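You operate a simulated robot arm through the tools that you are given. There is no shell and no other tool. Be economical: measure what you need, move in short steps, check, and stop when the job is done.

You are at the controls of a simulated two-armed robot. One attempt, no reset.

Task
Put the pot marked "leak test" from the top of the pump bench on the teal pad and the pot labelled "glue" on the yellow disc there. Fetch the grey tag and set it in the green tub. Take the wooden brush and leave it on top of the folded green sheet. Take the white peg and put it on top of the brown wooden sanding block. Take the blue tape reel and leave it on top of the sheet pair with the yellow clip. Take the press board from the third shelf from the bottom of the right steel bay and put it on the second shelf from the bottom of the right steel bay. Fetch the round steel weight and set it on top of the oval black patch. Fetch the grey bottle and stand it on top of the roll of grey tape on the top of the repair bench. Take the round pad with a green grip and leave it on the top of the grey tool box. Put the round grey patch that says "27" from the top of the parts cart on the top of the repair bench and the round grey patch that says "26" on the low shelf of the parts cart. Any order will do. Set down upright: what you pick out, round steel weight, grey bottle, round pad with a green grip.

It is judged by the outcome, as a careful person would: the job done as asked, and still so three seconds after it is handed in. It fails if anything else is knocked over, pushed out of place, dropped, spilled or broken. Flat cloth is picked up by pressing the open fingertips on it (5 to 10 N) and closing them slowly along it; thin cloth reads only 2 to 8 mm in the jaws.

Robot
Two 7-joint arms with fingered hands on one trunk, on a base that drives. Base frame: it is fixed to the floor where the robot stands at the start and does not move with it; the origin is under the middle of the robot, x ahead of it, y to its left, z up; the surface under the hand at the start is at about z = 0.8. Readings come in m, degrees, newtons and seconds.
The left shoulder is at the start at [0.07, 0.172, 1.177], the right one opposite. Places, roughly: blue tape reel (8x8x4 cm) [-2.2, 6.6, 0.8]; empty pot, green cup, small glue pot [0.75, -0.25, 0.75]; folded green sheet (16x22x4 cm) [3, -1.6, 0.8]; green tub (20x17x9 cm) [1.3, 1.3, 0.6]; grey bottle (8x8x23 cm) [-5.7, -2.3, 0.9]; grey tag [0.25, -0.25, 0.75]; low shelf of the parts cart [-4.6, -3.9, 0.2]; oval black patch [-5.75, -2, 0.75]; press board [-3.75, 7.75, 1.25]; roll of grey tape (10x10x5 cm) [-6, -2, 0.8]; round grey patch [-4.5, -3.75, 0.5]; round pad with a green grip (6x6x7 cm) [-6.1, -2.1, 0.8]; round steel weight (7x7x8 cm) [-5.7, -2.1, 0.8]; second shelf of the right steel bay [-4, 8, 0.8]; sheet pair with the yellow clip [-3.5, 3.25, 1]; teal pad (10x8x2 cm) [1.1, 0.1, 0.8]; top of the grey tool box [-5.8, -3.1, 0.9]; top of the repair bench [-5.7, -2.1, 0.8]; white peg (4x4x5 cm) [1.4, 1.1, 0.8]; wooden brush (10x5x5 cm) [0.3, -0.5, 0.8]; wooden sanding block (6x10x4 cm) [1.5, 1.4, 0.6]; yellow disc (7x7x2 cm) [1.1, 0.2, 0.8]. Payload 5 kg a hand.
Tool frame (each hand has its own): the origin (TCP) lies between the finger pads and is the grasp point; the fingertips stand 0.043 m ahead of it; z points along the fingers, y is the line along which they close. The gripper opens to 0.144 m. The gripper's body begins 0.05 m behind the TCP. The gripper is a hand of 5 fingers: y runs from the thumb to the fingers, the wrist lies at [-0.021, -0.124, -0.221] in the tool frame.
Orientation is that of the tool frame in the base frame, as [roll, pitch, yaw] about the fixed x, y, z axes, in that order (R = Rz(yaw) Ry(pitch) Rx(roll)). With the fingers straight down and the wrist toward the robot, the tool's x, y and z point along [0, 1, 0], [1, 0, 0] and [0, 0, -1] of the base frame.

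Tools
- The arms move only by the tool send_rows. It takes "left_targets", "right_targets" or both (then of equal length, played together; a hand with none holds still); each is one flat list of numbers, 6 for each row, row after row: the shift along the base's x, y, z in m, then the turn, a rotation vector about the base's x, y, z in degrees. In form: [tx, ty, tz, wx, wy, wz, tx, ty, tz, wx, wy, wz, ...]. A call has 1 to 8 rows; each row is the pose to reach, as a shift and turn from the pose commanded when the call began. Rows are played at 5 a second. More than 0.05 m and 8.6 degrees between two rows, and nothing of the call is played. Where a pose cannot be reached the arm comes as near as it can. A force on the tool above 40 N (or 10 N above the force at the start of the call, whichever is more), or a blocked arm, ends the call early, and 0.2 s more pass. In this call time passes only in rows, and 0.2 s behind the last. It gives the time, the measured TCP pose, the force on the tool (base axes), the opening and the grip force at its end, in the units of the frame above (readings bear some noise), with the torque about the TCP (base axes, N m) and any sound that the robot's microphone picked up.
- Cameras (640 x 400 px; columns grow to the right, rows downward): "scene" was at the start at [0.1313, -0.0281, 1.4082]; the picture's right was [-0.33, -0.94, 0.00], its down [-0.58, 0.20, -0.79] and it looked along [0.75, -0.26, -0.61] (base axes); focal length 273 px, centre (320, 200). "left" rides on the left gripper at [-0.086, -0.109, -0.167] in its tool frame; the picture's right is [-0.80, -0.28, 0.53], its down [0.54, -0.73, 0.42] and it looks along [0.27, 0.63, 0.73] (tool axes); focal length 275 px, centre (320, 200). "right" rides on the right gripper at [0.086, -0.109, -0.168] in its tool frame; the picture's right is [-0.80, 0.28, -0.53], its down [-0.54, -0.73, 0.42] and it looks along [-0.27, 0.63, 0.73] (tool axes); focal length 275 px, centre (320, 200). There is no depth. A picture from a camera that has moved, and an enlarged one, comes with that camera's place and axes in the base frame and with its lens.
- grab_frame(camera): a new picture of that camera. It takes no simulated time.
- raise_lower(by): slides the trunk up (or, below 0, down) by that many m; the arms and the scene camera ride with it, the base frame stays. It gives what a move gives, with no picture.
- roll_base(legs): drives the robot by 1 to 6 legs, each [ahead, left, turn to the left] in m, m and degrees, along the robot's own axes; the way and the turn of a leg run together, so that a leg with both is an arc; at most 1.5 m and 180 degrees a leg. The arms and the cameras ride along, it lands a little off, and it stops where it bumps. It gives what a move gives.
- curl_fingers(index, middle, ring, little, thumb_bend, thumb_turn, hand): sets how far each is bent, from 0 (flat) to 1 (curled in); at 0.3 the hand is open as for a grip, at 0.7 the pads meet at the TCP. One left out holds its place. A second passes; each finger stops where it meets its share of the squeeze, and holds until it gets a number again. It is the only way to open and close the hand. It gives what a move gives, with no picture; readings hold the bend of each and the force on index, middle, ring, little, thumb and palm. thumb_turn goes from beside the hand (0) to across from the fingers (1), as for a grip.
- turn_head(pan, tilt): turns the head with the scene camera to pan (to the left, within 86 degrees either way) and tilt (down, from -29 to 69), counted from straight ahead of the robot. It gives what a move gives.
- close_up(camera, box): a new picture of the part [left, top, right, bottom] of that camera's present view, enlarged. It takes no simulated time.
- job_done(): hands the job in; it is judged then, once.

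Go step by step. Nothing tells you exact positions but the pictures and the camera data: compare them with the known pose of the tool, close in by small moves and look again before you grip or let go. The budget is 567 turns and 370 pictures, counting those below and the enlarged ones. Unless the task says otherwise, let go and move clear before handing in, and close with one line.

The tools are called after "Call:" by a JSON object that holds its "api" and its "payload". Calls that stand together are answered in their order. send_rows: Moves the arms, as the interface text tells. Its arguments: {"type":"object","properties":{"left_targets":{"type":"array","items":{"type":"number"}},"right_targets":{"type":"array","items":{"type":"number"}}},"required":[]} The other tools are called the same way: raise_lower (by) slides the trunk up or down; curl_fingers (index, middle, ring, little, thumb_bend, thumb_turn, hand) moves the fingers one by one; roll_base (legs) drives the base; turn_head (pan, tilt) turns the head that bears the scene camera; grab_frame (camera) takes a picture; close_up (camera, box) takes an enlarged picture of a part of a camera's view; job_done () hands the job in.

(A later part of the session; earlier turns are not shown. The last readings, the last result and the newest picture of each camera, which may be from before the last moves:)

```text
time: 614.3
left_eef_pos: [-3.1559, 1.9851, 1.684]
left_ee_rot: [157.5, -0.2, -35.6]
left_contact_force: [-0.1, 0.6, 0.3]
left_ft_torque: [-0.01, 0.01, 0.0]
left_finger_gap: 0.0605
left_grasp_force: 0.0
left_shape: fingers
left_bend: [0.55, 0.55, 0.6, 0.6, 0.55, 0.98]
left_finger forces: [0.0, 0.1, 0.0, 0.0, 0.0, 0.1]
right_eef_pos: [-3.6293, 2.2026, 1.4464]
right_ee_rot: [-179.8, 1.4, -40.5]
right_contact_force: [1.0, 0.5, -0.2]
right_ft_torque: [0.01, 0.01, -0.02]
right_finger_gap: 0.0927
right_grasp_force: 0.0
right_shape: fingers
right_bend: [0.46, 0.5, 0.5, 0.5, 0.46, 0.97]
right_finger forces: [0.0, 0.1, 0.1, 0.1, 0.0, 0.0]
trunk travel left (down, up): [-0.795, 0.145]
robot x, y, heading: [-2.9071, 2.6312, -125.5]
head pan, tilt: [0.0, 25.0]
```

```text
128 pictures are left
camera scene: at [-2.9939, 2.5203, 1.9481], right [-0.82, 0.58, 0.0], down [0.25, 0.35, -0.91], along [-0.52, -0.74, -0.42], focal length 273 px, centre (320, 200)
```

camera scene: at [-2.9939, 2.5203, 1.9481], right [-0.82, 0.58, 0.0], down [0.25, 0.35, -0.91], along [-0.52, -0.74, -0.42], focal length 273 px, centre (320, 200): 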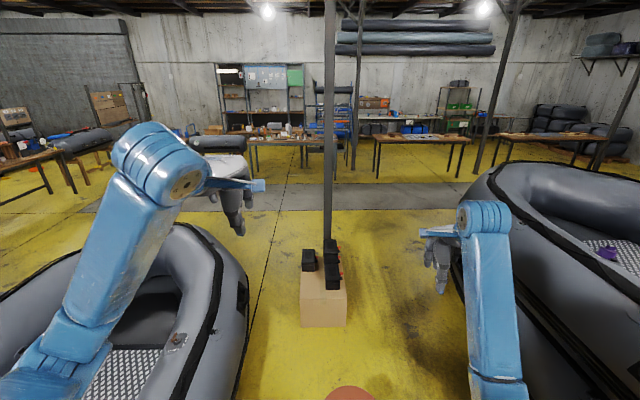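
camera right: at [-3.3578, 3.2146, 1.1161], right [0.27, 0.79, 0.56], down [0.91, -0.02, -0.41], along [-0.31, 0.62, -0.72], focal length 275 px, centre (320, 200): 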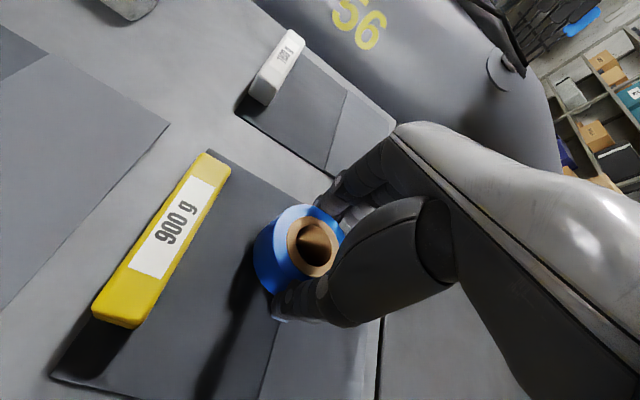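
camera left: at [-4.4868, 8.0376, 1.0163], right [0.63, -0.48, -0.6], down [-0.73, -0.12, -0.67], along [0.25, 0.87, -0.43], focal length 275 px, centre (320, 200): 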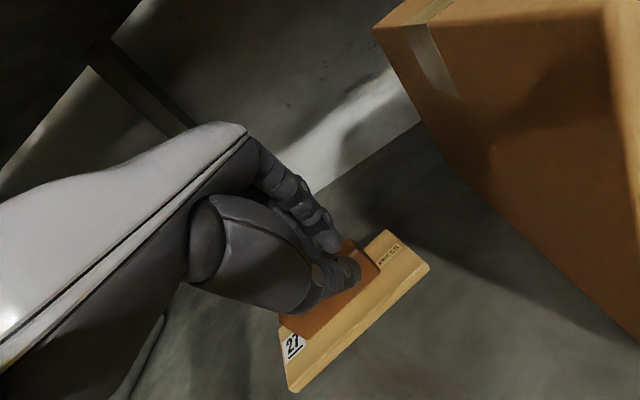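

Check the gap between the stool and the right-hand boat precisely.

Call:
{"api": "turn_head", "payload": {"pan": -20, "tilt": 48}}

Call:
{"api": "grab_frame", "payload": {"camera": "scene"}}

```text
time: 615.1
left_eef_pos: [-3.1555, 1.9852, 1.684]
left_ee_rot: [157.4, -0.2, -35.4]
left_contact_force: [-0.5, -1.0, -0.1]
left_ft_torque: [-0.02, 0.0, 0.02]
left_finger_gap: 0.0603
left_grasp_force: 0.0
left_shape: fingers
left_bend: [0.55, 0.55, 0.6, 0.6, 0.55, 0.98]
left_finger forces: [0.0, 0.1, 0.1, 0.0, 0.0, 0.1]
right_eef_pos: [-3.6299, 2.2019, 1.4454]
right_ee_rot: [-179.9, 1.4, -40.5]
right_contact_force: [-1.0, -0.1, -0.7]
right_ft_torque: [0.01, 0.02, -0.02]
right_finger_gap: 0.0928
right_grasp_force: 0.1
right_shape: fingers
right_bend: [0.46, 0.5, 0.5, 0.5, 0.46, 0.97]
right_finger forces: [0.0, 0.0, 0.0, 0.1, 0.0, 0.1]
trunk travel left (down, up): [-0.795, 0.145]
robot x, y, heading: [-2.9064, 2.6324, -125.2]
head pan, tilt: [-20.0, 48.0]
```

```text
127 pictures are left
camera scene: at [-3.0053, 2.5506, 1.9135], right [-0.57, 0.82, 0.0], down [0.61, 0.42, -0.67], along [-0.55, -0.38, -0.74], focal length 273 px, centre (320, 200)
```

scene: 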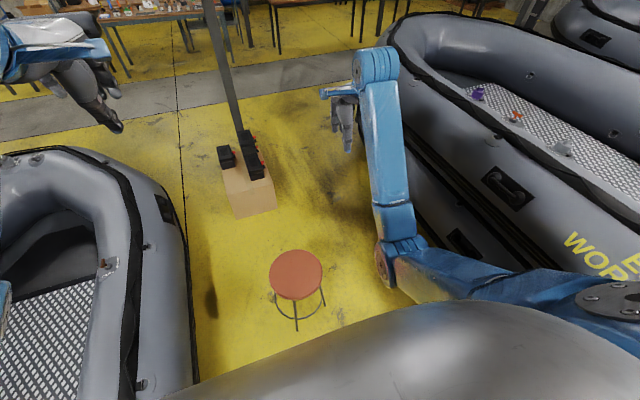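

That gap is too tight, so I'll take the safer long way round via the start area. First back up and pass the first stool.

Call:
{"api": "roll_base", "payload": {"legs": [[-1.2, 0, 0], [-1.1, 0, 0]]}}

Call:
{"api": "turn_head", "payload": {"pan": 60, "tilt": 40}}

Call:
{"api": "grab_frame", "payload": {"camera": "scene"}}

```text
time: 626.5
left_eef_pos: [-1.8379, 3.8773, 1.6842]
left_ee_rot: [157.5, -0.2, -34.5]
left_contact_force: [-1.0, -0.5, 0.3]
left_ft_torque: [-0.01, 0.0, 0.02]
left_finger_gap: 0.0604
left_grasp_force: 0.2
left_shape: fingers
left_bend: [0.55, 0.55, 0.6, 0.6, 0.55, 0.98]
left_finger forces: [0.0, 0.0, 0.0, 0.0, 0.1, 0.0]
right_eef_pos: [-2.3138, 4.087, 1.4452]
right_ee_rot: [-179.9, 1.4, -39.6]
right_contact_force: [-0.4, -0.3, 0.3]
right_ft_torque: [0.06, 0.0, 0.02]
right_finger_gap: 0.0926
right_grasp_force: 0.1
right_shape: fingers
right_bend: [0.46, 0.5, 0.5, 0.5, 0.46, 0.97]
right_finger forces: [0.1, 0.0, 0.1, 0.0, 0.0, 0.0]
trunk travel left (down, up): [-0.795, 0.145]
robot x, y, heading: [-1.6, 4.535, -124.5]
head pan, tilt: [-20.0, 48.0]
```

```text
time: 628.0
left_eef_pos: [-1.8363, 3.8796, 1.6844]
left_ee_rot: [157.3, -0.1, -34.5]
left_contact_force: [0.1, 0.1, 0.0]
left_ft_torque: [0.01, 0.01, 0.0]
left_finger_gap: 0.0606
left_grasp_force: 0.1
left_shape: fingers
left_bend: [0.55, 0.55, 0.6, 0.6, 0.55, 0.98]
left_finger forces: [0.1, 0.0, 0.0, 0.0, 0.0, 0.0]
right_eef_pos: [-2.3142, 4.0888, 1.4451]
right_ee_rot: [-179.9, 1.4, -39.5]
right_contact_force: [-0.3, -0.8, -0.2]
right_ft_torque: [-0.04, -0.02, 0.01]
right_finger_gap: 0.0927
right_grasp_force: 0.0
right_shape: fingers
right_bend: [0.46, 0.5, 0.5, 0.5, 0.46, 0.97]
right_finger forces: [0.0, 0.0, 0.0, 0.0, 0.1, 0.0]
trunk travel left (down, up): [-0.795, 0.145]
robot x, y, heading: [-1.5998, 4.5358, -124.2]
head pan, tilt: [60.0, 40.0]
```

```text
126 pictures are left
camera scene: at [-1.5941, 4.4167, 1.9249], right [-0.9, -0.43, 0.0], down [-0.28, 0.58, -0.77], along [0.33, -0.69, -0.64], focal length 273 px, centre (320, 200)
```

scene: 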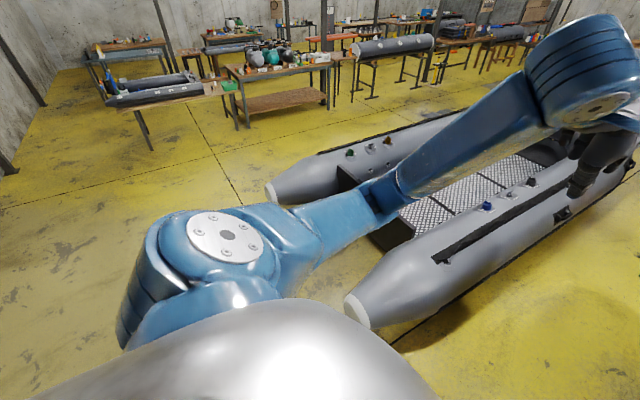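

Call:
{"api": "roll_base", "payload": {"legs": [[0.11, 0.8, 0], [-0.24, 0.81, 0], [0.16, 0.96, 0]]}}

Call:
{"api": "roll_base", "payload": {"legs": [[1.07, 0.74, 0], [1.29, 0.16, 0], [0.7, 0.12, 0]]}}

Call:
{"api": "turn_head", "payload": {"pan": -10, "tilt": 25}}

Call:
{"api": "grab_frame", "payload": {"camera": "scene"}}

```text
time: 641.0
left_eef_pos: [0.2368, 2.414, 1.684]
left_ee_rot: [157.4, -0.3, -34.5]
left_contact_force: [-0.4, 0.0, -0.4]
left_ft_torque: [-0.01, -0.04, 0.04]
left_finger_gap: 0.0602
left_grasp_force: 0.0
left_shape: fingers
left_bend: [0.55, 0.55, 0.6, 0.6, 0.55, 0.98]
left_finger forces: [0.0, 0.0, 0.1, 0.0, 0.0, 0.1]
right_eef_pos: [-0.2399, 2.6217, 1.4446]
right_ee_rot: [-180.0, 1.5, -39.5]
right_contact_force: [-0.9, 0.4, 0.0]
right_ft_torque: [-0.05, -0.02, 0.02]
right_finger_gap: 0.0927
right_grasp_force: 0.0
right_shape: fingers
right_bend: [0.46, 0.5, 0.5, 0.5, 0.46, 0.97]
right_finger forces: [0.0, 0.0, 0.0, 0.0, 0.1, 0.0]
trunk travel left (down, up): [-0.795, 0.145]
robot x, y, heading: [0.4695, 3.0716, -124.1]
head pan, tilt: [60.0, 40.0]
```

```text
time: 657.0
left_eef_pos: [-0.8215, -0.5736, 1.6861]
left_ee_rot: [157.3, -0.2, -38.3]
left_contact_force: [0.1, -0.1, 0.3]
left_ft_torque: [-0.02, 0.02, 0.01]
left_finger_gap: 0.0605
left_grasp_force: 0.0
left_shape: fingers
left_bend: [0.55, 0.55, 0.6, 0.6, 0.55, 0.98]
left_finger forces: [0.0, 0.0, 0.1, 0.1, 0.0, 0.0]
right_eef_pos: [-1.2841, -0.3344, 1.4461]
right_ee_rot: [-179.9, 1.3, -43.2]
right_contact_force: [0.2, 0.4, -0.5]
right_ft_torque: [-0.02, 0.01, 0.0]
right_finger_gap: 0.0927
right_grasp_force: 0.0
right_shape: fingers
right_bend: [0.46, 0.5, 0.5, 0.5, 0.46, 0.97]
right_finger forces: [0.0, 0.1, 0.0, 0.0, 0.0, 0.1]
trunk travel left (down, up): [-0.795, 0.145]
robot x, y, heading: [-0.5438, 0.0656, -128.3]
head pan, tilt: [60.0, 40.0]
```

```text
time: 658.4
left_eef_pos: [-0.8208, -0.5742, 1.6854]
left_ee_rot: [157.4, -0.2, -38.3]
left_contact_force: [-0.2, -1.0, 0.5]
left_ft_torque: [-0.03, -0.04, -0.01]
left_finger_gap: 0.0602
left_grasp_force: 0.0
left_shape: fingers
left_bend: [0.55, 0.55, 0.6, 0.6, 0.55, 0.98]
left_finger forces: [0.0, 0.0, 0.1, 0.0, 0.0, 0.0]
right_eef_pos: [-1.2844, -0.3346, 1.4461]
right_ee_rot: [-179.8, 1.5, -43.3]
right_contact_force: [0.5, 0.3, -0.3]
right_ft_torque: [-0.01, 0.01, -0.03]
right_finger_gap: 0.0926
right_grasp_force: 0.2
right_shape: fingers
right_bend: [0.46, 0.5, 0.5, 0.5, 0.46, 0.97]
right_finger forces: [0.1, 0.0, 0.0, 0.0, 0.1, 0.0]
trunk travel left (down, up): [-0.795, 0.145]
robot x, y, heading: [-0.5472, 0.0626, -128.0]
head pan, tilt: [-10.0, 25.0]
```

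```text
125 pictures are left
camera scene: at [-0.6456, -0.037, 1.9482], right [-0.67, 0.74, 0.0], down [0.31, 0.28, -0.91], along [-0.67, -0.61, -0.42], focal length 273 px, centre (320, 200)
```

scene: 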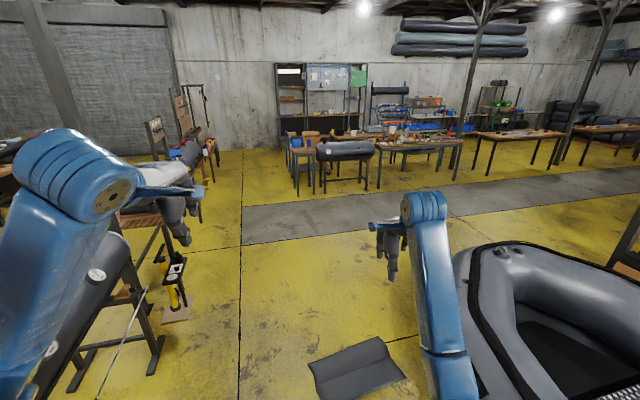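

Clear route ahead; a mat lies front-right. Drive passing left of it.

Call:
{"api": "roll_base", "payload": {"legs": [[0.6, 0.48, 0], [1.5, 0, 0]]}}

Call:
{"api": "turn_head", "payload": {"pan": -35, "tilt": 22}}

Call:
{"api": "grab_frame", "payload": {"camera": "scene"}}

```text
time: 669.4
left_eef_pos: [-1.6805, -2.51, 1.6854]
left_ee_rot: [157.5, -0.2, -37.3]
left_contact_force: [0.2, 0.6, 0.0]
left_ft_torque: [0.03, 0.02, 0.0]
left_finger_gap: 0.0603
left_grasp_force: 0.2
left_shape: fingers
left_bend: [0.55, 0.55, 0.6, 0.6, 0.55, 0.98]
left_finger forces: [0.0, 0.0, 0.0, 0.0, 0.0, 0.0]
right_eef_pos: [-2.1479, -2.2808, 1.4464]
right_ee_rot: [-179.9, 1.4, -42.2]
right_contact_force: [1.3, -0.7, 0.3]
right_ft_torque: [0.06, 0.0, 0.01]
right_finger_gap: 0.0926
right_grasp_force: 0.1
right_shape: fingers
right_bend: [0.46, 0.5, 0.5, 0.5, 0.46, 0.97]
right_finger forces: [0.1, 0.0, 0.0, 0.1, 0.1, 0.0]
trunk travel left (down, up): [-0.795, 0.145]
robot x, y, heading: [-1.415, -1.8692, -126.9]
head pan, tilt: [-10.0, 25.0]
```

```text
time: 670.3
left_eef_pos: [-1.6823, -2.5122, 1.6839]
left_ee_rot: [157.4, -0.1, -37.2]
left_contact_force: [-0.7, -0.1, -0.3]
left_ft_torque: [0.0, 0.0, 0.06]
left_finger_gap: 0.0604
left_grasp_force: 0.0
left_shape: fingers
left_bend: [0.55, 0.55, 0.6, 0.6, 0.55, 0.98]
left_finger forces: [0.1, 0.0, 0.0, 0.1, 0.1, 0.0]
right_eef_pos: [-2.1488, -2.2811, 1.4453]
right_ee_rot: [-179.9, 1.4, -42.2]
right_contact_force: [0.0, -0.5, -0.3]
right_ft_torque: [-0.02, -0.01, 0.03]
right_finger_gap: 0.0926
right_grasp_force: 0.1
right_shape: fingers
right_bend: [0.46, 0.5, 0.5, 0.5, 0.46, 0.97]
right_finger forces: [0.0, 0.0, 0.0, 0.0, 0.1, 0.0]
trunk travel left (down, up): [-0.795, 0.145]
robot x, y, heading: [-1.4146, -1.8653, -127.1]
head pan, tilt: [-35.0, 22.0]
```

```text
124 pictures are left
camera scene: at [-1.5366, -1.937, 1.953], right [-0.31, 0.95, 0.0], down [0.36, 0.12, -0.93], along [-0.88, -0.29, -0.38], focal length 273 px, centre (320, 200)
```

scene: 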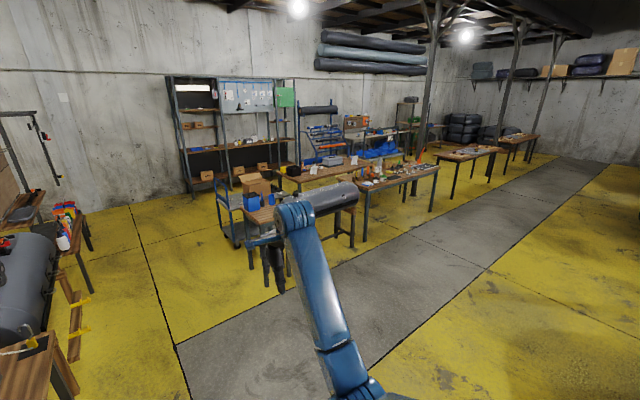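

Call:
{"api": "close_up", "payload": {"camera": "scene", "box": [200, 120, 460, 300]}}

```text
2.22 times, centred on (330, 210) of scene
camera zoom: at [-1.5366, -1.937, 1.953], right [-0.31, 0.95, 0.0], down [0.36, 0.12, -0.93], along [-0.88, -0.29, -0.38], focal length 607 px, centre (298, 178)
```

zoom: 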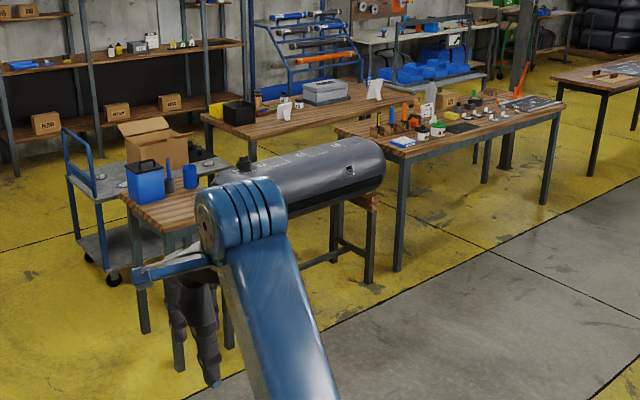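

The repair bench's front edge is at u≈-4.6. Drive to stand in front of it.

Call:
{"api": "roll_base", "payload": {"legs": [[0, -1.4, 3], [0.8, -1.05, 0], [0.8, -1.05, 0]]}}

Call:
{"api": "turn_head", "payload": {"pan": 0, "tilt": 40}}

Call:
{"api": "grab_frame", "payload": {"camera": "scene"}}

```text
time: 689.7
left_eef_pos: [-5.4262, -1.8396, 1.6847]
left_ee_rot: [157.4, -0.2, -34.3]
left_contact_force: [0.4, 0.9, -0.5]
left_ft_torque: [0.0, 0.06, -0.03]
left_finger_gap: 0.0603
left_grasp_force: 0.2
left_shape: fingers
left_bend: [0.55, 0.55, 0.6, 0.6, 0.55, 0.98]
left_finger forces: [0.1, 0.0, 0.0, 0.0, 0.1, 0.0]
right_eef_pos: [-5.9047, -1.6315, 1.4465]
right_ee_rot: [-179.9, 1.6, -39.3]
right_contact_force: [0.5, 0.2, -0.3]
right_ft_torque: [-0.02, 0.03, 0.02]
right_finger_gap: 0.0926
right_grasp_force: 0.1
right_shape: fingers
right_bend: [0.46, 0.5, 0.5, 0.5, 0.46, 0.97]
right_finger forces: [0.1, 0.1, 0.0, 0.0, 0.1, 0.0]
trunk travel left (down, up): [-0.795, 0.145]
robot x, y, heading: [-5.1947, -1.1828, -124.2]
head pan, tilt: [-35.0, 22.0]
```

```text
time: 690.7
left_eef_pos: [-5.4278, -1.8393, 1.686]
left_ee_rot: [157.4, -0.2, -34.3]
left_contact_force: [0.0, 0.3, -0.2]
left_ft_torque: [0.0, -0.04, 0.02]
left_finger_gap: 0.0604
left_grasp_force: 0.1
left_shape: fingers
left_bend: [0.55, 0.55, 0.6, 0.6, 0.55, 0.98]
left_finger forces: [0.1, 0.0, 0.0, 0.1, 0.1, 0.0]
right_eef_pos: [-5.9065, -1.6318, 1.445]
right_ee_rot: [-179.9, 1.4, -39.3]
right_contact_force: [0.1, -0.3, 1.1]
right_ft_torque: [0.0, -0.01, -0.01]
right_finger_gap: 0.0926
right_grasp_force: 0.0
right_shape: fingers
right_bend: [0.46, 0.5, 0.5, 0.5, 0.46, 0.97]
right_finger forces: [0.0, 0.0, 0.0, 0.0, 0.0, 0.0]
trunk travel left (down, up): [-0.795, 0.145]
robot x, y, heading: [-5.1948, -1.1829, -124.0]
head pan, tilt: [0.0, 40.0]
```

```text
122 pictures are left
camera scene: at [-5.2733, -1.295, 1.9249], right [-0.83, 0.56, 0.0], down [0.36, 0.53, -0.77], along [-0.43, -0.63, -0.64], focal length 273 px, centre (320, 200)
```

scene: 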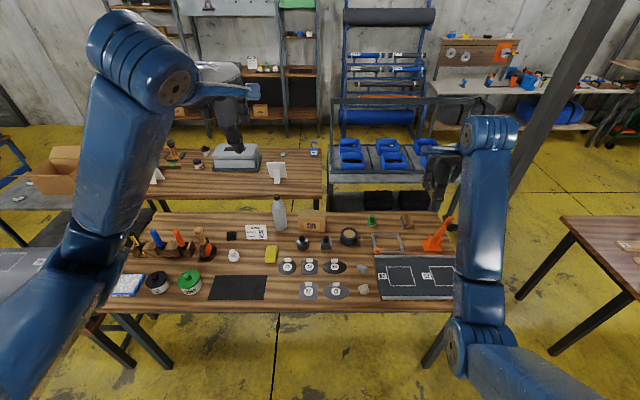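

Call:
{"api": "close_up", "payload": {"camera": "scene", "box": [210, 190, 390, 310]}}

Call:
{"api": "close_up", "payload": {"camera": "scene", "box": [330, 190, 470, 310]}}

```text
3.33 times, centred on (300, 250) of scene
camera zoom: at [-5.2733, -1.295, 1.9249], right [-0.83, 0.56, 0.0], down [0.36, 0.53, -0.77], along [-0.43, -0.63, -0.64], focal length 910 px, centre (387, 33)
```

zoom: 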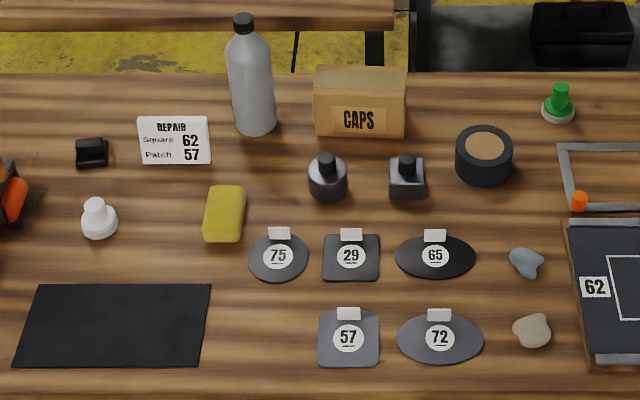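

```text
3.33 times, centred on (400, 250) of scene
camera zoom: at [-5.2733, -1.295, 1.9249], right [-0.83, 0.56, 0.0], down [0.36, 0.53, -0.77], along [-0.43, -0.63, -0.64], focal length 910 px, centre (53, 33)
```

zoom: 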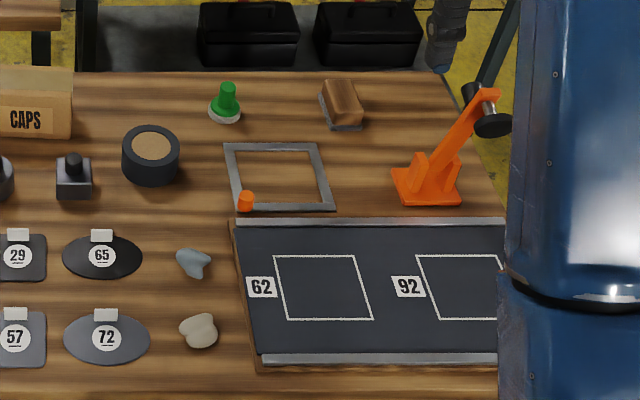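

Identified: round weight (-5.725,-2.123), oval black patch "65" (-5.795,-1.931), tape roll (-5.968,-2.028), bottle (-5.70,-2.32), green-grip pad (-6.145,-2.047). Move closer and slightly left for the right arm.

Call:
{"api": "roll_base", "payload": {"legs": [[0.3, 0.2, 0]]}}

Call:
{"api": "raise_lower", "payload": {"by": -0.3}}

Call:
{"api": "grab_frame", "payload": {"camera": "right"}}

Call:
{"api": "grab_frame", "payload": {"camera": "scene"}}

```text
time: 693.0
left_eef_pos: [-5.4341, -2.1888, 1.6865]
left_ee_rot: [157.4, -0.3, -34.8]
left_contact_force: [0.9, 0.5, -0.6]
left_ft_torque: [-0.04, -0.03, 0.05]
left_finger_gap: 0.06
left_grasp_force: 0.0
left_shape: fingers
left_bend: [0.55, 0.55, 0.6, 0.6, 0.55, 0.98]
left_finger forces: [0.0, 0.0, 0.0, 0.0, 0.0, 0.0]
right_eef_pos: [-5.9128, -1.98, 1.4461]
right_ee_rot: [-180.0, 1.3, -39.7]
right_contact_force: [0.2, 0.4, 0.2]
right_ft_torque: [-0.05, 0.01, -0.01]
right_finger_gap: 0.0926
right_grasp_force: 0.2
right_shape: fingers
right_bend: [0.46, 0.5, 0.5, 0.5, 0.46, 0.97]
right_finger forces: [0.0, 0.0, 0.1, 0.1, 0.1, 0.0]
trunk travel left (down, up): [-0.795, 0.145]
robot x, y, heading: [-5.2012, -1.538, -124.8]
head pan, tilt: [0.0, 40.0]
```

```text
time: 696.0
left_eef_pos: [-5.436, -2.1935, 1.3842]
left_ee_rot: [157.4, -0.2, -34.6]
left_contact_force: [0.2, 0.8, 0.8]
left_ft_torque: [-0.01, 0.0, 0.03]
left_finger_gap: 0.0606
left_grasp_force: 0.1
left_shape: fingers
left_bend: [0.55, 0.55, 0.6, 0.6, 0.55, 0.98]
left_finger forces: [0.0, 0.0, 0.0, 0.1, 0.1, 0.0]
right_eef_pos: [-5.9124, -1.9829, 1.1462]
right_ee_rot: [-179.8, 1.4, -39.5]
right_contact_force: [-0.4, 0.4, 0.4]
right_ft_torque: [-0.02, -0.01, -0.01]
right_finger_gap: 0.0928
right_grasp_force: 0.0
right_shape: fingers
right_bend: [0.46, 0.5, 0.5, 0.5, 0.46, 0.97]
right_finger forces: [0.0, 0.1, 0.0, 0.1, 0.0, 0.0]
trunk travel left (down, up): [-0.495, 0.445]
robot x, y, heading: [-5.2005, -1.5362, -124.6]
head pan, tilt: [0.0, 40.0]
```

```text
119 pictures are left
camera right: at [-5.7733, -1.9565, 1.3092], right [-0.78, 0.28, 0.55], down [0.04, 0.91, -0.41], along [-0.62, -0.3, -0.73], focal length 275 px, centre (320, 200)
```

right: 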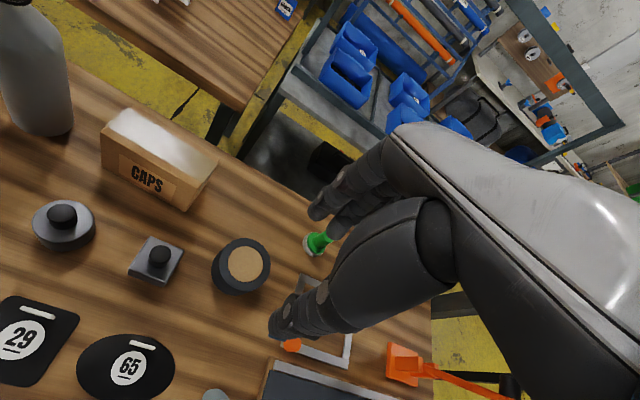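

```text
118 pictures are left
camera scene: at [-5.2772, -1.6491, 1.625], right [-0.82, 0.57, 0.0], down [0.36, 0.53, -0.77], along [-0.43, -0.63, -0.64], focal length 273 px, centre (320, 200)
```

scene: 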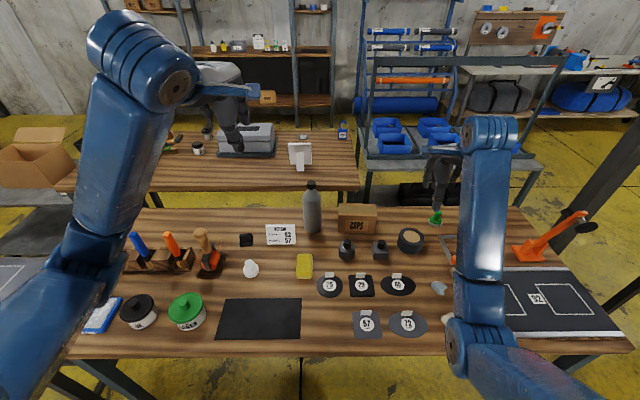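

Positions confirmed. Bring the right hand over the round weight.

Call:
{"api": "curl_fingers", "payload": {"hand": "right", "index": 0.4, "middle": 0.4, "ring": 0.45, "little": 0.5, "thumb_bend": 0.4}}

Call:
{"api": "send_rows", "payload": {"right_targets": [0.035, -0.028, 0, 0, 0, 0, 0.07, -0.056, 0, 0, 0, 0, 0.105, -0.084, 0, 0, 0, 0, 0.14, -0.112, 0, 0, 0, 0, 0.171, -0.137, 0, 0, 0, 0, 0.171, -0.137, -0.045, 0, 0, 0, 0.171, -0.137, -0.09, 0, 0, 0, 0.171, -0.137, -0.135, 0, 0, 0]}}

Call:
{"api": "grab_frame", "payload": {"camera": "right"}}

Call:
{"api": "close_up", "payload": {"camera": "scene", "box": [260, 170, 440, 310]}}

```text
time: 697.0
left_eef_pos: [-5.4353, -2.1931, 1.3859]
left_ee_rot: [157.4, -0.1, -34.7]
left_contact_force: [0.0, -0.4, 0.0]
left_ft_torque: [0.02, 0.03, 0.03]
left_finger_gap: 0.0604
left_grasp_force: 0.0
left_shape: fingers
left_bend: [0.55, 0.55, 0.6, 0.6, 0.55, 0.98]
left_finger forces: [0.0, 0.1, 0.0, 0.1, 0.1, 0.0]
right_eef_pos: [-5.913, -1.983, 1.1458]
right_ee_rot: [-179.9, 1.4, -39.5]
right_contact_force: [-0.4, 0.8, -0.4]
right_ft_torque: [0.02, 0.03, 0.01]
right_finger_gap: 0.1139
right_grasp_force: 0.0
right_shape: fingers
right_bend: [0.4, 0.4, 0.45, 0.5, 0.4, 0.97]
right_finger forces: [0.0, 0.0, 0.0, 0.0, 0.1, 0.1]
trunk travel left (down, up): [-0.495, 0.445]
robot x, y, heading: [-5.1994, -1.5346, -124.7]
head pan, tilt: [0.0, 40.0]
```

```text
time: 698.8
left_eef_pos: [-5.4338, -2.1924, 1.3848]
left_ee_rot: [157.4, -0.2, -34.7]
left_contact_force: [0.1, -0.8, -0.3]
left_ft_torque: [0.05, -0.02, -0.04]
left_finger_gap: 0.0603
left_grasp_force: 0.1
left_shape: fingers
left_bend: [0.55, 0.55, 0.6, 0.6, 0.55, 0.98]
left_finger forces: [0.1, 0.1, 0.0, 0.0, 0.0, 0.1]
right_eef_pos: [-5.7434, -2.1237, 1.0095]
right_ee_rot: [-180.0, 1.5, -39.6]
right_contact_force: [-0.2, -0.5, 0.7]
right_ft_torque: [0.04, -0.03, -0.01]
right_finger_gap: 0.1143
right_grasp_force: 0.1
right_shape: fingers
right_bend: [0.4, 0.4, 0.45, 0.5, 0.4, 0.97]
right_finger forces: [0.0, 0.1, 0.0, 0.0, 0.0, 0.1]
trunk travel left (down, up): [-0.495, 0.445]
robot x, y, heading: [-5.2022, -1.5417, -124.1]
head pan, tilt: [0.0, 40.0]
```

```text
117 pictures are left
camera right: at [-5.6028, -2.0959, 1.1734], right [-0.78, 0.28, 0.55], down [0.04, 0.91, -0.41], along [-0.62, -0.3, -0.73], focal length 275 px, centre (320, 200)
```

right: 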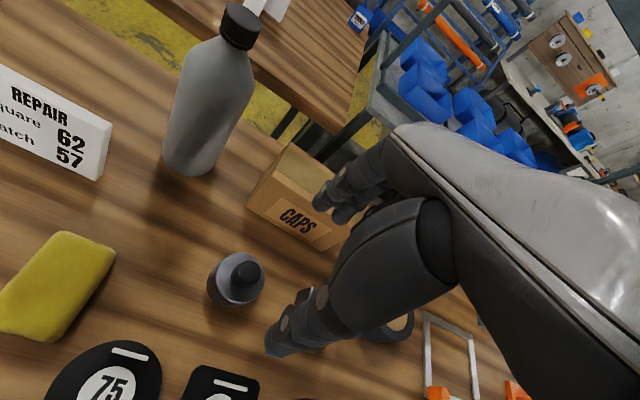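

```text
2.86 times, centred on (350, 240) of scene
camera zoom: at [-5.2768, -1.6499, 1.625], right [-0.82, 0.57, 0.0], down [0.36, 0.53, -0.77], along [-0.43, -0.63, -0.64], focal length 780 px, centre (234, 86)
```

zoom: 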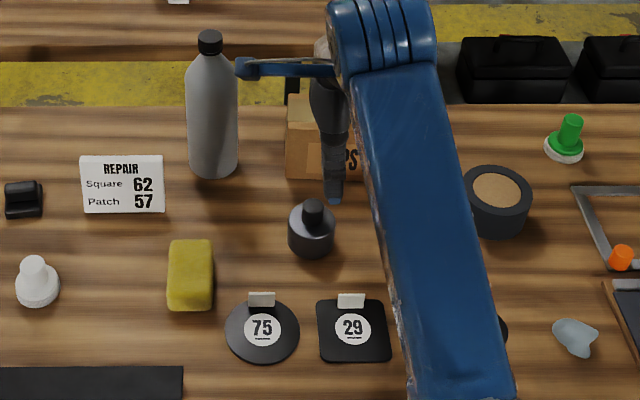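

Call:
{"api": "send_rows", "payload": {"right_targets": [0.008, 0.004, -0.04, 0, 0, 0, 0.008, 0.004, -0.08, 0, 0, 0, 0.008, 0.004, -0.12, 0, 0, 0, 0.008, 0.004, -0.15, 0, 0, 0]}}

Call:
{"api": "curl_fingers", "payload": {"hand": "right", "index": 0.64, "middle": 0.64, "ring": 0.55, "thumb_bend": 0.64}}

Call:
{"api": "grab_frame", "payload": {"camera": "right"}}

```text
time: 699.8
left_eef_pos: [-5.435, -2.1931, 1.3846]
left_ee_rot: [157.4, -0.1, -34.7]
left_contact_force: [-0.4, 0.0, -0.2]
left_ft_torque: [0.0, -0.05, -0.02]
left_finger_gap: 0.0607
left_grasp_force: 0.0
left_shape: fingers
left_bend: [0.55, 0.55, 0.6, 0.6, 0.55, 0.98]
left_finger forces: [0.0, 0.0, 0.0, 0.1, 0.0, 0.0]
right_eef_pos: [-5.7365, -2.1162, 0.8611]
right_ee_rot: [-180.0, 1.4, -39.6]
right_contact_force: [-0.8, -0.4, 0.8]
right_ft_torque: [0.05, -0.02, 0.03]
right_finger_gap: 0.1142
right_grasp_force: 0.0
right_shape: fingers
right_bend: [0.4, 0.4, 0.45, 0.5, 0.4, 0.97]
right_finger forces: [0.0, 0.0, 0.0, 0.0, 0.0, 0.1]
trunk travel left (down, up): [-0.495, 0.445]
robot x, y, heading: [-5.2013, -1.5383, -124.6]
head pan, tilt: [0.0, 40.0]
```

```text
time: 700.8
left_eef_pos: [-5.4356, -2.1937, 1.383]
left_ee_rot: [157.4, -0.1, -34.6]
left_contact_force: [0.5, 0.5, -0.7]
left_ft_torque: [-0.01, -0.02, 0.03]
left_finger_gap: 0.0604
left_grasp_force: 0.2
left_shape: fingers
left_bend: [0.55, 0.55, 0.6, 0.6, 0.55, 0.98]
left_finger forces: [0.1, 0.0, 0.0, 0.0, 0.0, 0.0]
right_eef_pos: [-5.7368, -2.1169, 0.8601]
right_ee_rot: [-179.9, 1.4, -39.6]
right_contact_force: [-3.2, -1.3, 0.6]
right_ft_torque: [0.03, 0.01, 0.0]
right_finger_gap: 0.0591
right_grasp_force: 10.4
right_shape: fingers
right_bend: [0.54, 0.63, 0.55, 0.5, 0.58, 0.97]
right_finger forces: [10.6, 0.7, 0.1, 0.0, 8.9, 0.1]
trunk travel left (down, up): [-0.495, 0.445]
robot x, y, heading: [-5.1991, -1.5372, -124.5]
head pan, tilt: [0.0, 40.0]
```

```text
115 pictures are left
camera right: at [-5.5971, -2.0905, 1.0242], right [-0.78, 0.28, 0.55], down [0.04, 0.91, -0.41], along [-0.62, -0.3, -0.73], focal length 275 px, centre (320, 200)
```

right: 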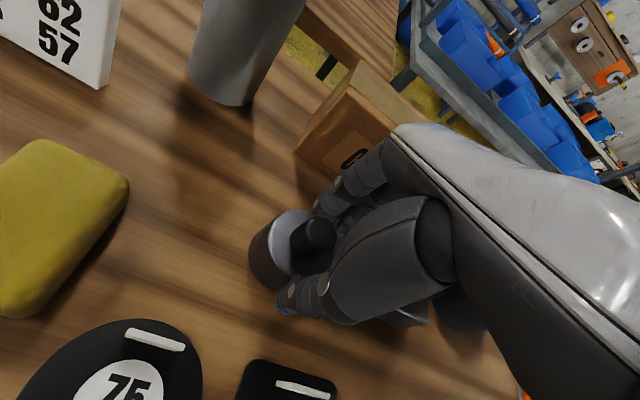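

Grip is off to the index side; reopen, shift 15 mm, and regrip for a firmer hold.

Call:
{"api": "curl_fingers", "payload": {"hand": "right", "index": 0.44, "middle": 0.44, "ring": 0.46, "thumb_bend": 0.44}}

Call:
{"api": "send_rows", "payload": {"right_targets": [0.0125, -0.0105, 0, 0, 0, 0]}}

Call:
{"api": "curl_fingers", "payload": {"hand": "right", "index": 0.68, "middle": 0.68, "ring": 0.68, "thumb_bend": 0.68}}

Call:
{"api": "grab_frame", "payload": {"camera": "right"}}

```text
time: 701.8
left_eef_pos: [-5.4346, -2.1923, 1.3848]
left_ee_rot: [157.3, -0.1, -34.6]
left_contact_force: [-0.2, -0.3, 0.4]
left_ft_torque: [0.0, -0.01, 0.0]
left_finger_gap: 0.0605
left_grasp_force: 0.0
left_shape: fingers
left_bend: [0.55, 0.55, 0.6, 0.6, 0.55, 0.98]
left_finger forces: [0.0, 0.0, 0.1, 0.1, 0.0, 0.1]
right_eef_pos: [-5.737, -2.1173, 0.8614]
right_ee_rot: [-179.9, 1.4, -39.6]
right_contact_force: [0.4, 0.9, -0.5]
right_ft_torque: [-0.02, -0.01, 0.02]
right_finger_gap: 0.0997
right_grasp_force: 0.1
right_shape: fingers
right_bend: [0.44, 0.44, 0.46, 0.5, 0.44, 0.97]
right_finger forces: [0.0, 0.0, 0.0, 0.1, 0.0, 0.0]
trunk travel left (down, up): [-0.495, 0.445]
robot x, y, heading: [-5.2021, -1.5375, -124.6]
head pan, tilt: [0.0, 40.0]
```

```text
time: 702.2
left_eef_pos: [-5.433, -2.1939, 1.3834]
left_ee_rot: [157.3, -0.3, -34.6]
left_contact_force: [1.3, 0.1, 0.1]
left_ft_torque: [0.04, 0.03, -0.01]
left_finger_gap: 0.0605
left_grasp_force: 0.1
left_shape: fingers
left_bend: [0.55, 0.55, 0.6, 0.6, 0.55, 0.98]
left_finger forces: [0.1, 0.0, 0.0, 0.0, 0.1, 0.1]
right_eef_pos: [-5.7236, -2.1273, 0.8626]
right_ee_rot: [-179.9, 1.5, -39.6]
right_contact_force: [-0.7, -0.1, 0.3]
right_ft_torque: [0.0, 0.01, -0.04]
right_finger_gap: 0.1
right_grasp_force: 0.0
right_shape: fingers
right_bend: [0.44, 0.44, 0.46, 0.5, 0.44, 0.97]
right_finger forces: [0.0, 0.1, 0.0, 0.0, 0.0, 0.1]
trunk travel left (down, up): [-0.495, 0.445]
robot x, y, heading: [-5.1968, -1.5405, -124.4]
head pan, tilt: [0.0, 40.0]
```

```text
time: 703.2
left_eef_pos: [-5.4353, -2.1937, 1.3847]
left_ee_rot: [157.4, -0.3, -34.6]
left_contact_force: [0.8, -0.1, 0.2]
left_ft_torque: [-0.01, -0.02, 0.02]
left_finger_gap: 0.0607
left_grasp_force: 0.0
left_shape: fingers
left_bend: [0.55, 0.55, 0.6, 0.6, 0.55, 0.98]
left_finger forces: [0.1, 0.1, 0.0, 0.0, 0.0, 0.1]
right_eef_pos: [-5.7241, -2.1272, 0.8622]
right_ee_rot: [-179.9, 1.5, -39.6]
right_contact_force: [-5.2, -1.1, 2.9]
right_ft_torque: [0.04, 0.23, 0.04]
right_finger_gap: 0.0608
right_grasp_force: 19.2
right_shape: fingers
right_bend: [0.56, 0.6, 0.68, 0.5, 0.57, 0.97]
right_finger forces: [10.6, 10.2, 0.0, 0.1, 17.8, 0.1]
trunk travel left (down, up): [-0.495, 0.445]
robot x, y, heading: [-5.1976, -1.5387, -124.5]
head pan, tilt: [0.0, 40.0]
```

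```text
114 pictures are left
camera right: at [-5.5844, -2.1009, 1.0251], right [-0.78, 0.28, 0.55], down [0.04, 0.91, -0.41], along [-0.62, -0.3, -0.73], focal length 275 px, centre (320, 200)
```

right: 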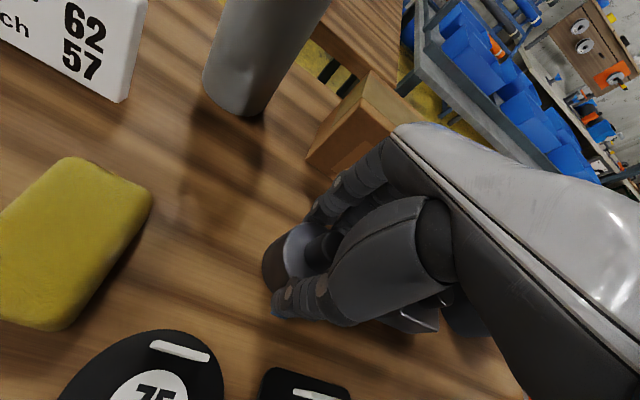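

Firm grip (18 N). Lift and carry over the oval black patch.

Call:
{"api": "send_rows", "payload": {"right_targets": [0, 0, 0.03, 0, 0, 0, 0, 0, 0.06, 0, 0, 0, 0, 0, 0.09, 0, 0, 0, -0.014, 0.04, 0.09, 0, 0, 0, -0.028, 0.08, 0.09, 0, 0, 0, -0.042, 0.12, 0.09, 0, 0, 0, -0.056, 0.16, 0.09, 0, 0, 0, -0.069, 0.193, 0.09, 0, 0, 0]}}

Call:
{"api": "grab_frame", "payload": {"camera": "right"}}

Call:
{"api": "close_up", "payload": {"camera": "scene", "box": [300, 200, 460, 330]}}

```text
time: 705.0
left_eef_pos: [-5.437, -2.1917, 1.3847]
left_ee_rot: [157.4, -0.3, -34.6]
left_contact_force: [0.2, -0.4, -0.3]
left_ft_torque: [-0.04, -0.01, 0.0]
left_finger_gap: 0.0607
left_grasp_force: 0.0
left_shape: fingers
left_bend: [0.55, 0.55, 0.6, 0.6, 0.55, 0.98]
left_finger forces: [0.0, 0.0, 0.0, 0.0, 0.0, 0.1]
right_eef_pos: [-5.7904, -1.9302, 0.949]
right_ee_rot: [-179.9, 1.3, -39.5]
right_contact_force: [0.0, 0.3, -9.6]
right_ft_torque: [0.03, 0.07, 0.05]
right_finger_gap: 0.0609
right_grasp_force: 17.3
right_shape: fingers
right_bend: [0.56, 0.61, 0.68, 0.5, 0.57, 0.96]
right_finger forces: [9.9, 7.7, 0.0, 0.1, 17.7, 0.0]
trunk travel left (down, up): [-0.495, 0.445]
robot x, y, heading: [-5.2027, -1.5431, -124.5]
head pan, tilt: [0.0, 40.0]
```

```text
113 pictures are left
camera right: at [-5.6513, -1.9048, 1.1125], right [-0.79, 0.28, 0.55], down [0.04, 0.91, -0.41], along [-0.62, -0.3, -0.73], focal length 275 px, centre (320, 200)
```

right: 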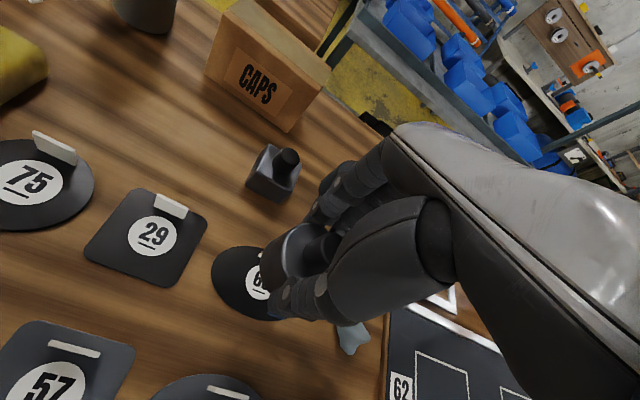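

```text
3.08 times, centred on (380, 265) of scene
camera zoom: at [-5.2789, -1.6482, 1.6249], right [-0.82, 0.57, 0.0], down [0.36, 0.53, -0.77], along [-0.43, -0.63, -0.64], focal length 840 px, centre (135, 0)
```

zoom: 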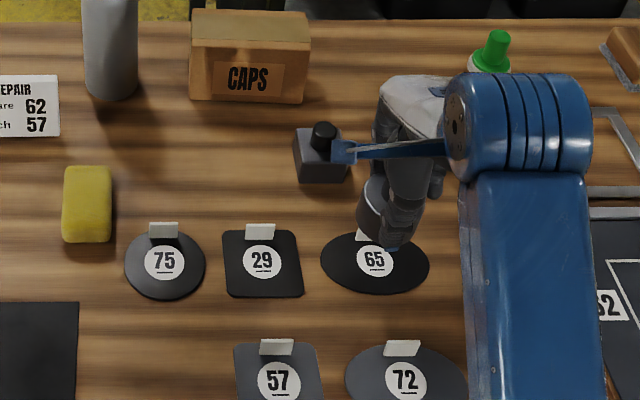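

Call:
{"api": "send_rows", "payload": {"right_targets": [-0.007, -0.005, -0.03, 0, 0, 0, -0.007, -0.005, -0.06, 0, 0, 0, -0.007, -0.005, -0.074, 0, 0, 0, -0.007, -0.005, -0.08, 0, 0, 0, -0.007, -0.005, -0.085, 0, 0, 0, -0.007, -0.005, -0.09, 0, 0, 0]}}

Call:
{"api": "close_up", "payload": {"camera": "scene", "box": [300, 200, 460, 330]}}

```text
time: 706.1
left_eef_pos: [-5.4335, -2.1911, 1.3861]
left_ee_rot: [157.3, -0.2, -34.7]
left_contact_force: [0.3, -0.3, 1.7]
left_ft_torque: [0.02, 0.0, -0.01]
left_finger_gap: 0.0605
left_grasp_force: 0.0
left_shape: fingers
left_bend: [0.55, 0.55, 0.6, 0.6, 0.55, 0.98]
left_finger forces: [0.0, 0.0, 0.0, 0.0, 0.1, 0.0]
right_eef_pos: [-5.7985, -1.9385, 0.8736]
right_ee_rot: [179.4, 1.5, -39.7]
right_contact_force: [8.9, 11.3, 24.1]
right_ft_torque: [0.01, 0.17, 0.04]
right_finger_gap: 0.0688
right_grasp_force: 27.6
right_shape: fingers
right_bend: [0.57, 0.62, 0.68, 0.5, 0.54, 0.95]
right_finger forces: [11.3, 12.5, 0.0, 0.1, 32.9, 0.0]
trunk travel left (down, up): [-0.495, 0.445]
robot x, y, heading: [-5.2029, -1.5388, -124.6]
head pan, tilt: [0.0, 40.0]
stopped in row 5 (right hand): the force on the tool passed its limit at 40 N (the readings are from after the stop); the commanded pose is now the measured one
```

```text
3.08 times, centred on (380, 265) of scene
camera zoom: at [-5.2748, -1.6468, 1.6251], right [-0.82, 0.57, 0.0], down [0.36, 0.53, -0.77], along [-0.44, -0.63, -0.64], focal length 840 px, centre (135, 0)
```

zoom: 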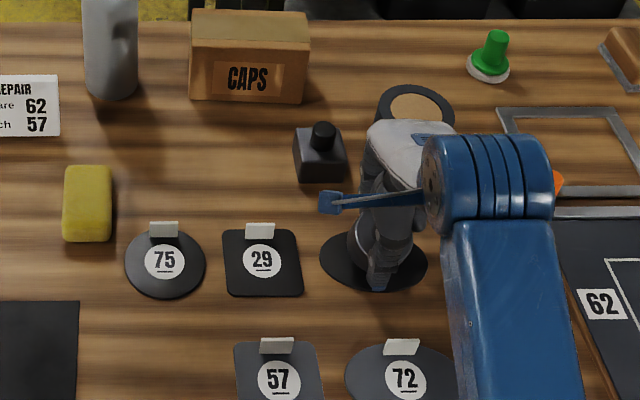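

Contact a bit early, perhaps the patch's white tab. Lift, shift 12 mm toward me, and lower again.

Call:
{"api": "send_rows", "payload": {"right_targets": [0, 0, 0.02, 0, 0, 0, 0.007, 0.011, 0.02, 0, 0, 0, 0.007, 0.011, 0.005, 0, 0, 0, 0.007, 0.011, -0.002, 0, 0, 0, 0.007, 0.011, -0.007, 0, 0, 0]}}

Call:
{"api": "grab_frame", "payload": {"camera": "right"}}

Call:
{"api": "close_up", "payload": {"camera": "scene", "box": [340, 210, 440, 310]}}

```text
time: 707.5
left_eef_pos: [-5.4333, -2.1931, 1.3858]
left_ee_rot: [157.4, -0.2, -34.8]
left_contact_force: [-0.5, 0.2, 0.1]
left_ft_torque: [0.01, -0.05, -0.03]
left_finger_gap: 0.0604
left_grasp_force: 0.0
left_shape: fingers
left_bend: [0.55, 0.55, 0.6, 0.6, 0.55, 0.98]
left_finger forces: [0.0, 0.0, 0.1, 0.0, 0.1, 0.1]
right_eef_pos: [-5.7962, -1.9323, 0.8749]
right_ee_rot: [178.5, 1.3, -39.7]
right_contact_force: [6.5, 5.2, 25.4]
right_ft_torque: [-0.85, 0.26, 0.06]
right_finger_gap: 0.0598
right_grasp_force: 42.5
right_shape: fingers
right_bend: [0.56, 0.62, 0.68, 0.5, 0.58, 0.96]
right_finger forces: [49.4, 11.5, 0.1, 0.0, 24.1, 0.0]
trunk travel left (down, up): [-0.495, 0.445]
robot x, y, heading: [-5.1973, -1.5361, -124.5]
head pan, tilt: [0.0, 40.0]
stopped in row 5 (right hand): the force on the tool passed its limit at 43 N (the readings are from after the stop); the commanded pose is now the measured one
```

```text
110 pictures are left
camera right: at [-5.653, -1.9029, 1.0339], right [-0.78, 0.29, 0.56], down [0.03, 0.9, -0.43], along [-0.63, -0.32, -0.71], focal length 275 px, centre (320, 200)
```

right: 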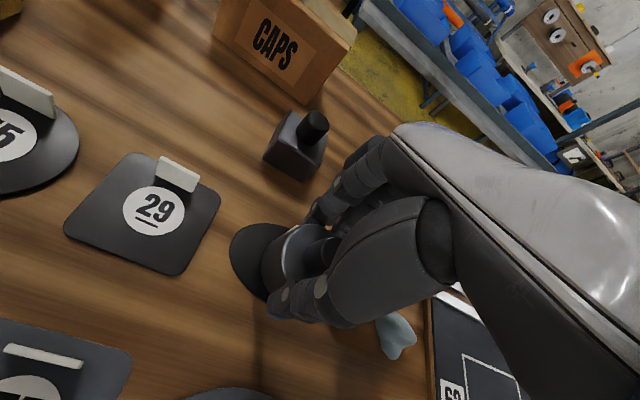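

```text
4.00 times, centred on (390, 260) of scene
camera zoom: at [-5.2762, -1.6481, 1.625], right [-0.82, 0.57, 0.0], down [0.36, 0.53, -0.77], along [-0.43, -0.63, -0.64], focal length 1093 px, centre (40, -40)
```

zoom: 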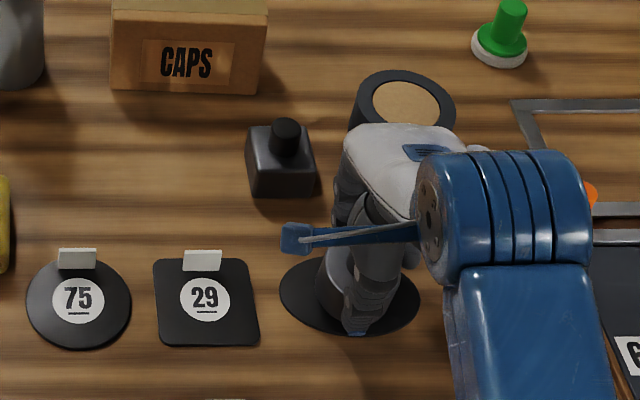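

Call:
{"api": "send_rows", "payload": {"right_targets": [0, 0, 0.003, 0, 0, 0]}}

Call:
{"api": "curl_fingers", "payload": {"hand": "right", "index": 0.5, "middle": 0.5, "ring": 0.55, "thumb_bend": 0.5}}

Call:
{"api": "grab_frame", "payload": {"camera": "right"}}

```text
time: 707.9
left_eef_pos: [-5.435, -2.1906, 1.3849]
left_ee_rot: [157.5, -0.2, -34.6]
left_contact_force: [-1.1, -0.9, -0.2]
left_ft_torque: [0.01, 0.02, 0.01]
left_finger_gap: 0.0603
left_grasp_force: 0.0
left_shape: fingers
left_bend: [0.55, 0.55, 0.6, 0.6, 0.55, 0.98]
left_finger forces: [0.0, 0.0, 0.0, 0.0, 0.1, 0.1]
right_eef_pos: [-5.7954, -1.9328, 0.8738]
right_ee_rot: [178.8, 1.5, -39.6]
right_contact_force: [2.5, 1.1, 15.1]
right_ft_torque: [-0.74, 0.31, 0.06]
right_finger_gap: 0.0601
right_grasp_force: 32.7
right_shape: fingers
right_bend: [0.56, 0.62, 0.68, 0.5, 0.58, 0.96]
right_finger forces: [37.5, 8.0, 0.0, 0.0, 20.1, 0.0]
trunk travel left (down, up): [-0.495, 0.445]
robot x, y, heading: [-5.199, -1.5348, -124.6]
head pan, tilt: [0.0, 40.0]
```

```text
time: 708.9
left_eef_pos: [-5.4337, -2.1915, 1.3862]
left_ee_rot: [157.3, 0.0, -34.7]
left_contact_force: [0.0, 0.3, -0.2]
left_ft_torque: [0.04, 0.01, 0.01]
left_finger_gap: 0.0604
left_grasp_force: 0.0
left_shape: fingers
left_bend: [0.55, 0.55, 0.6, 0.6, 0.55, 0.98]
left_finger forces: [0.0, 0.1, 0.0, 0.0, 0.0, 0.0]
right_eef_pos: [-5.7932, -1.9317, 0.8742]
right_ee_rot: [178.8, 1.5, -39.6]
right_contact_force: [4.8, 2.8, 13.8]
right_ft_torque: [-0.34, -0.01, 0.13]
right_finger_gap: 0.0699
right_grasp_force: 5.7
right_shape: fingers
right_bend: [0.54, 0.5, 0.55, 0.5, 0.5, 0.97]
right_finger forces: [12.3, 0.0, 0.0, 0.0, 0.0, 0.0]
trunk travel left (down, up): [-0.495, 0.445]
robot x, y, heading: [-5.1994, -1.536, -124.5]
head pan, tilt: [0.0, 40.0]
```

```text
108 pictures are left
camera right: at [-5.6521, -1.9022, 1.0352], right [-0.78, 0.29, 0.56], down [0.03, 0.9, -0.42], along [-0.63, -0.31, -0.71], focal length 275 px, centre (320, 200)
```

right: 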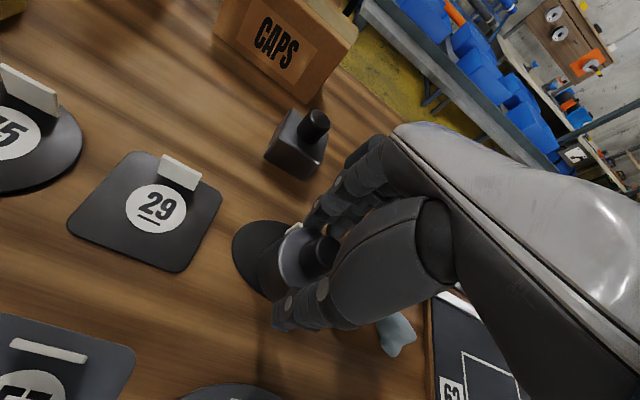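

Weight is released and upright. Raise the hand straight up.

Call:
{"api": "send_rows", "payload": {"right_targets": [0, 0, 0.015, 0, 0, 0, 0, 0, 0.04, 0, 0, 0, 0, 0, 0.08, 0, 0, 0, 0, 0, 0.125, 0, 0, 0, 0, 0, 0.17, 0, 0, 0, 0, 0, 0.215, 0, 0, 0]}}

Call:
{"api": "close_up", "payload": {"camera": "scene", "box": [280, 170, 480, 310]}}

```text
time: 710.3
left_eef_pos: [-5.4355, -2.1929, 1.384]
left_ee_rot: [157.4, -0.2, -34.6]
left_contact_force: [0.6, -0.1, -0.1]
left_ft_torque: [0.01, 0.0, 0.02]
left_finger_gap: 0.0603
left_grasp_force: 0.1
left_shape: fingers
left_bend: [0.55, 0.55, 0.6, 0.6, 0.55, 0.98]
left_finger forces: [0.1, 0.0, 0.0, 0.0, 0.0, 0.0]
right_eef_pos: [-5.7953, -1.9304, 1.0876]
right_ee_rot: [179.0, 1.4, -39.6]
right_contact_force: [-0.1, 0.6, 0.4]
right_ft_torque: [-0.01, 0.03, 0.01]
right_finger_gap: 0.0784
right_grasp_force: 0.1
right_shape: fingers
right_bend: [0.5, 0.5, 0.55, 0.5, 0.5, 0.97]
right_finger forces: [0.0, 0.1, 0.1, 0.0, 0.0, 0.0]
trunk travel left (down, up): [-0.495, 0.445]
robot x, y, heading: [-5.1998, -1.5362, -124.6]
head pan, tilt: [0.0, 40.0]
```

```text
2.86 times, centred on (380, 240) of scene
camera zoom: at [-5.2768, -1.6495, 1.6247], right [-0.82, 0.57, 0.0], down [0.36, 0.53, -0.77], along [-0.43, -0.63, -0.64], focal length 780 px, centre (149, 86)
```

zoom: 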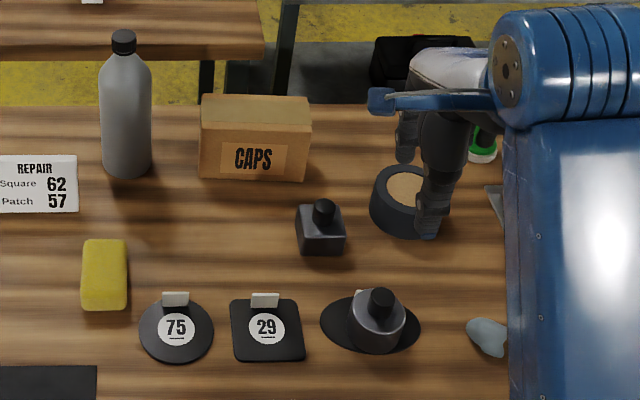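

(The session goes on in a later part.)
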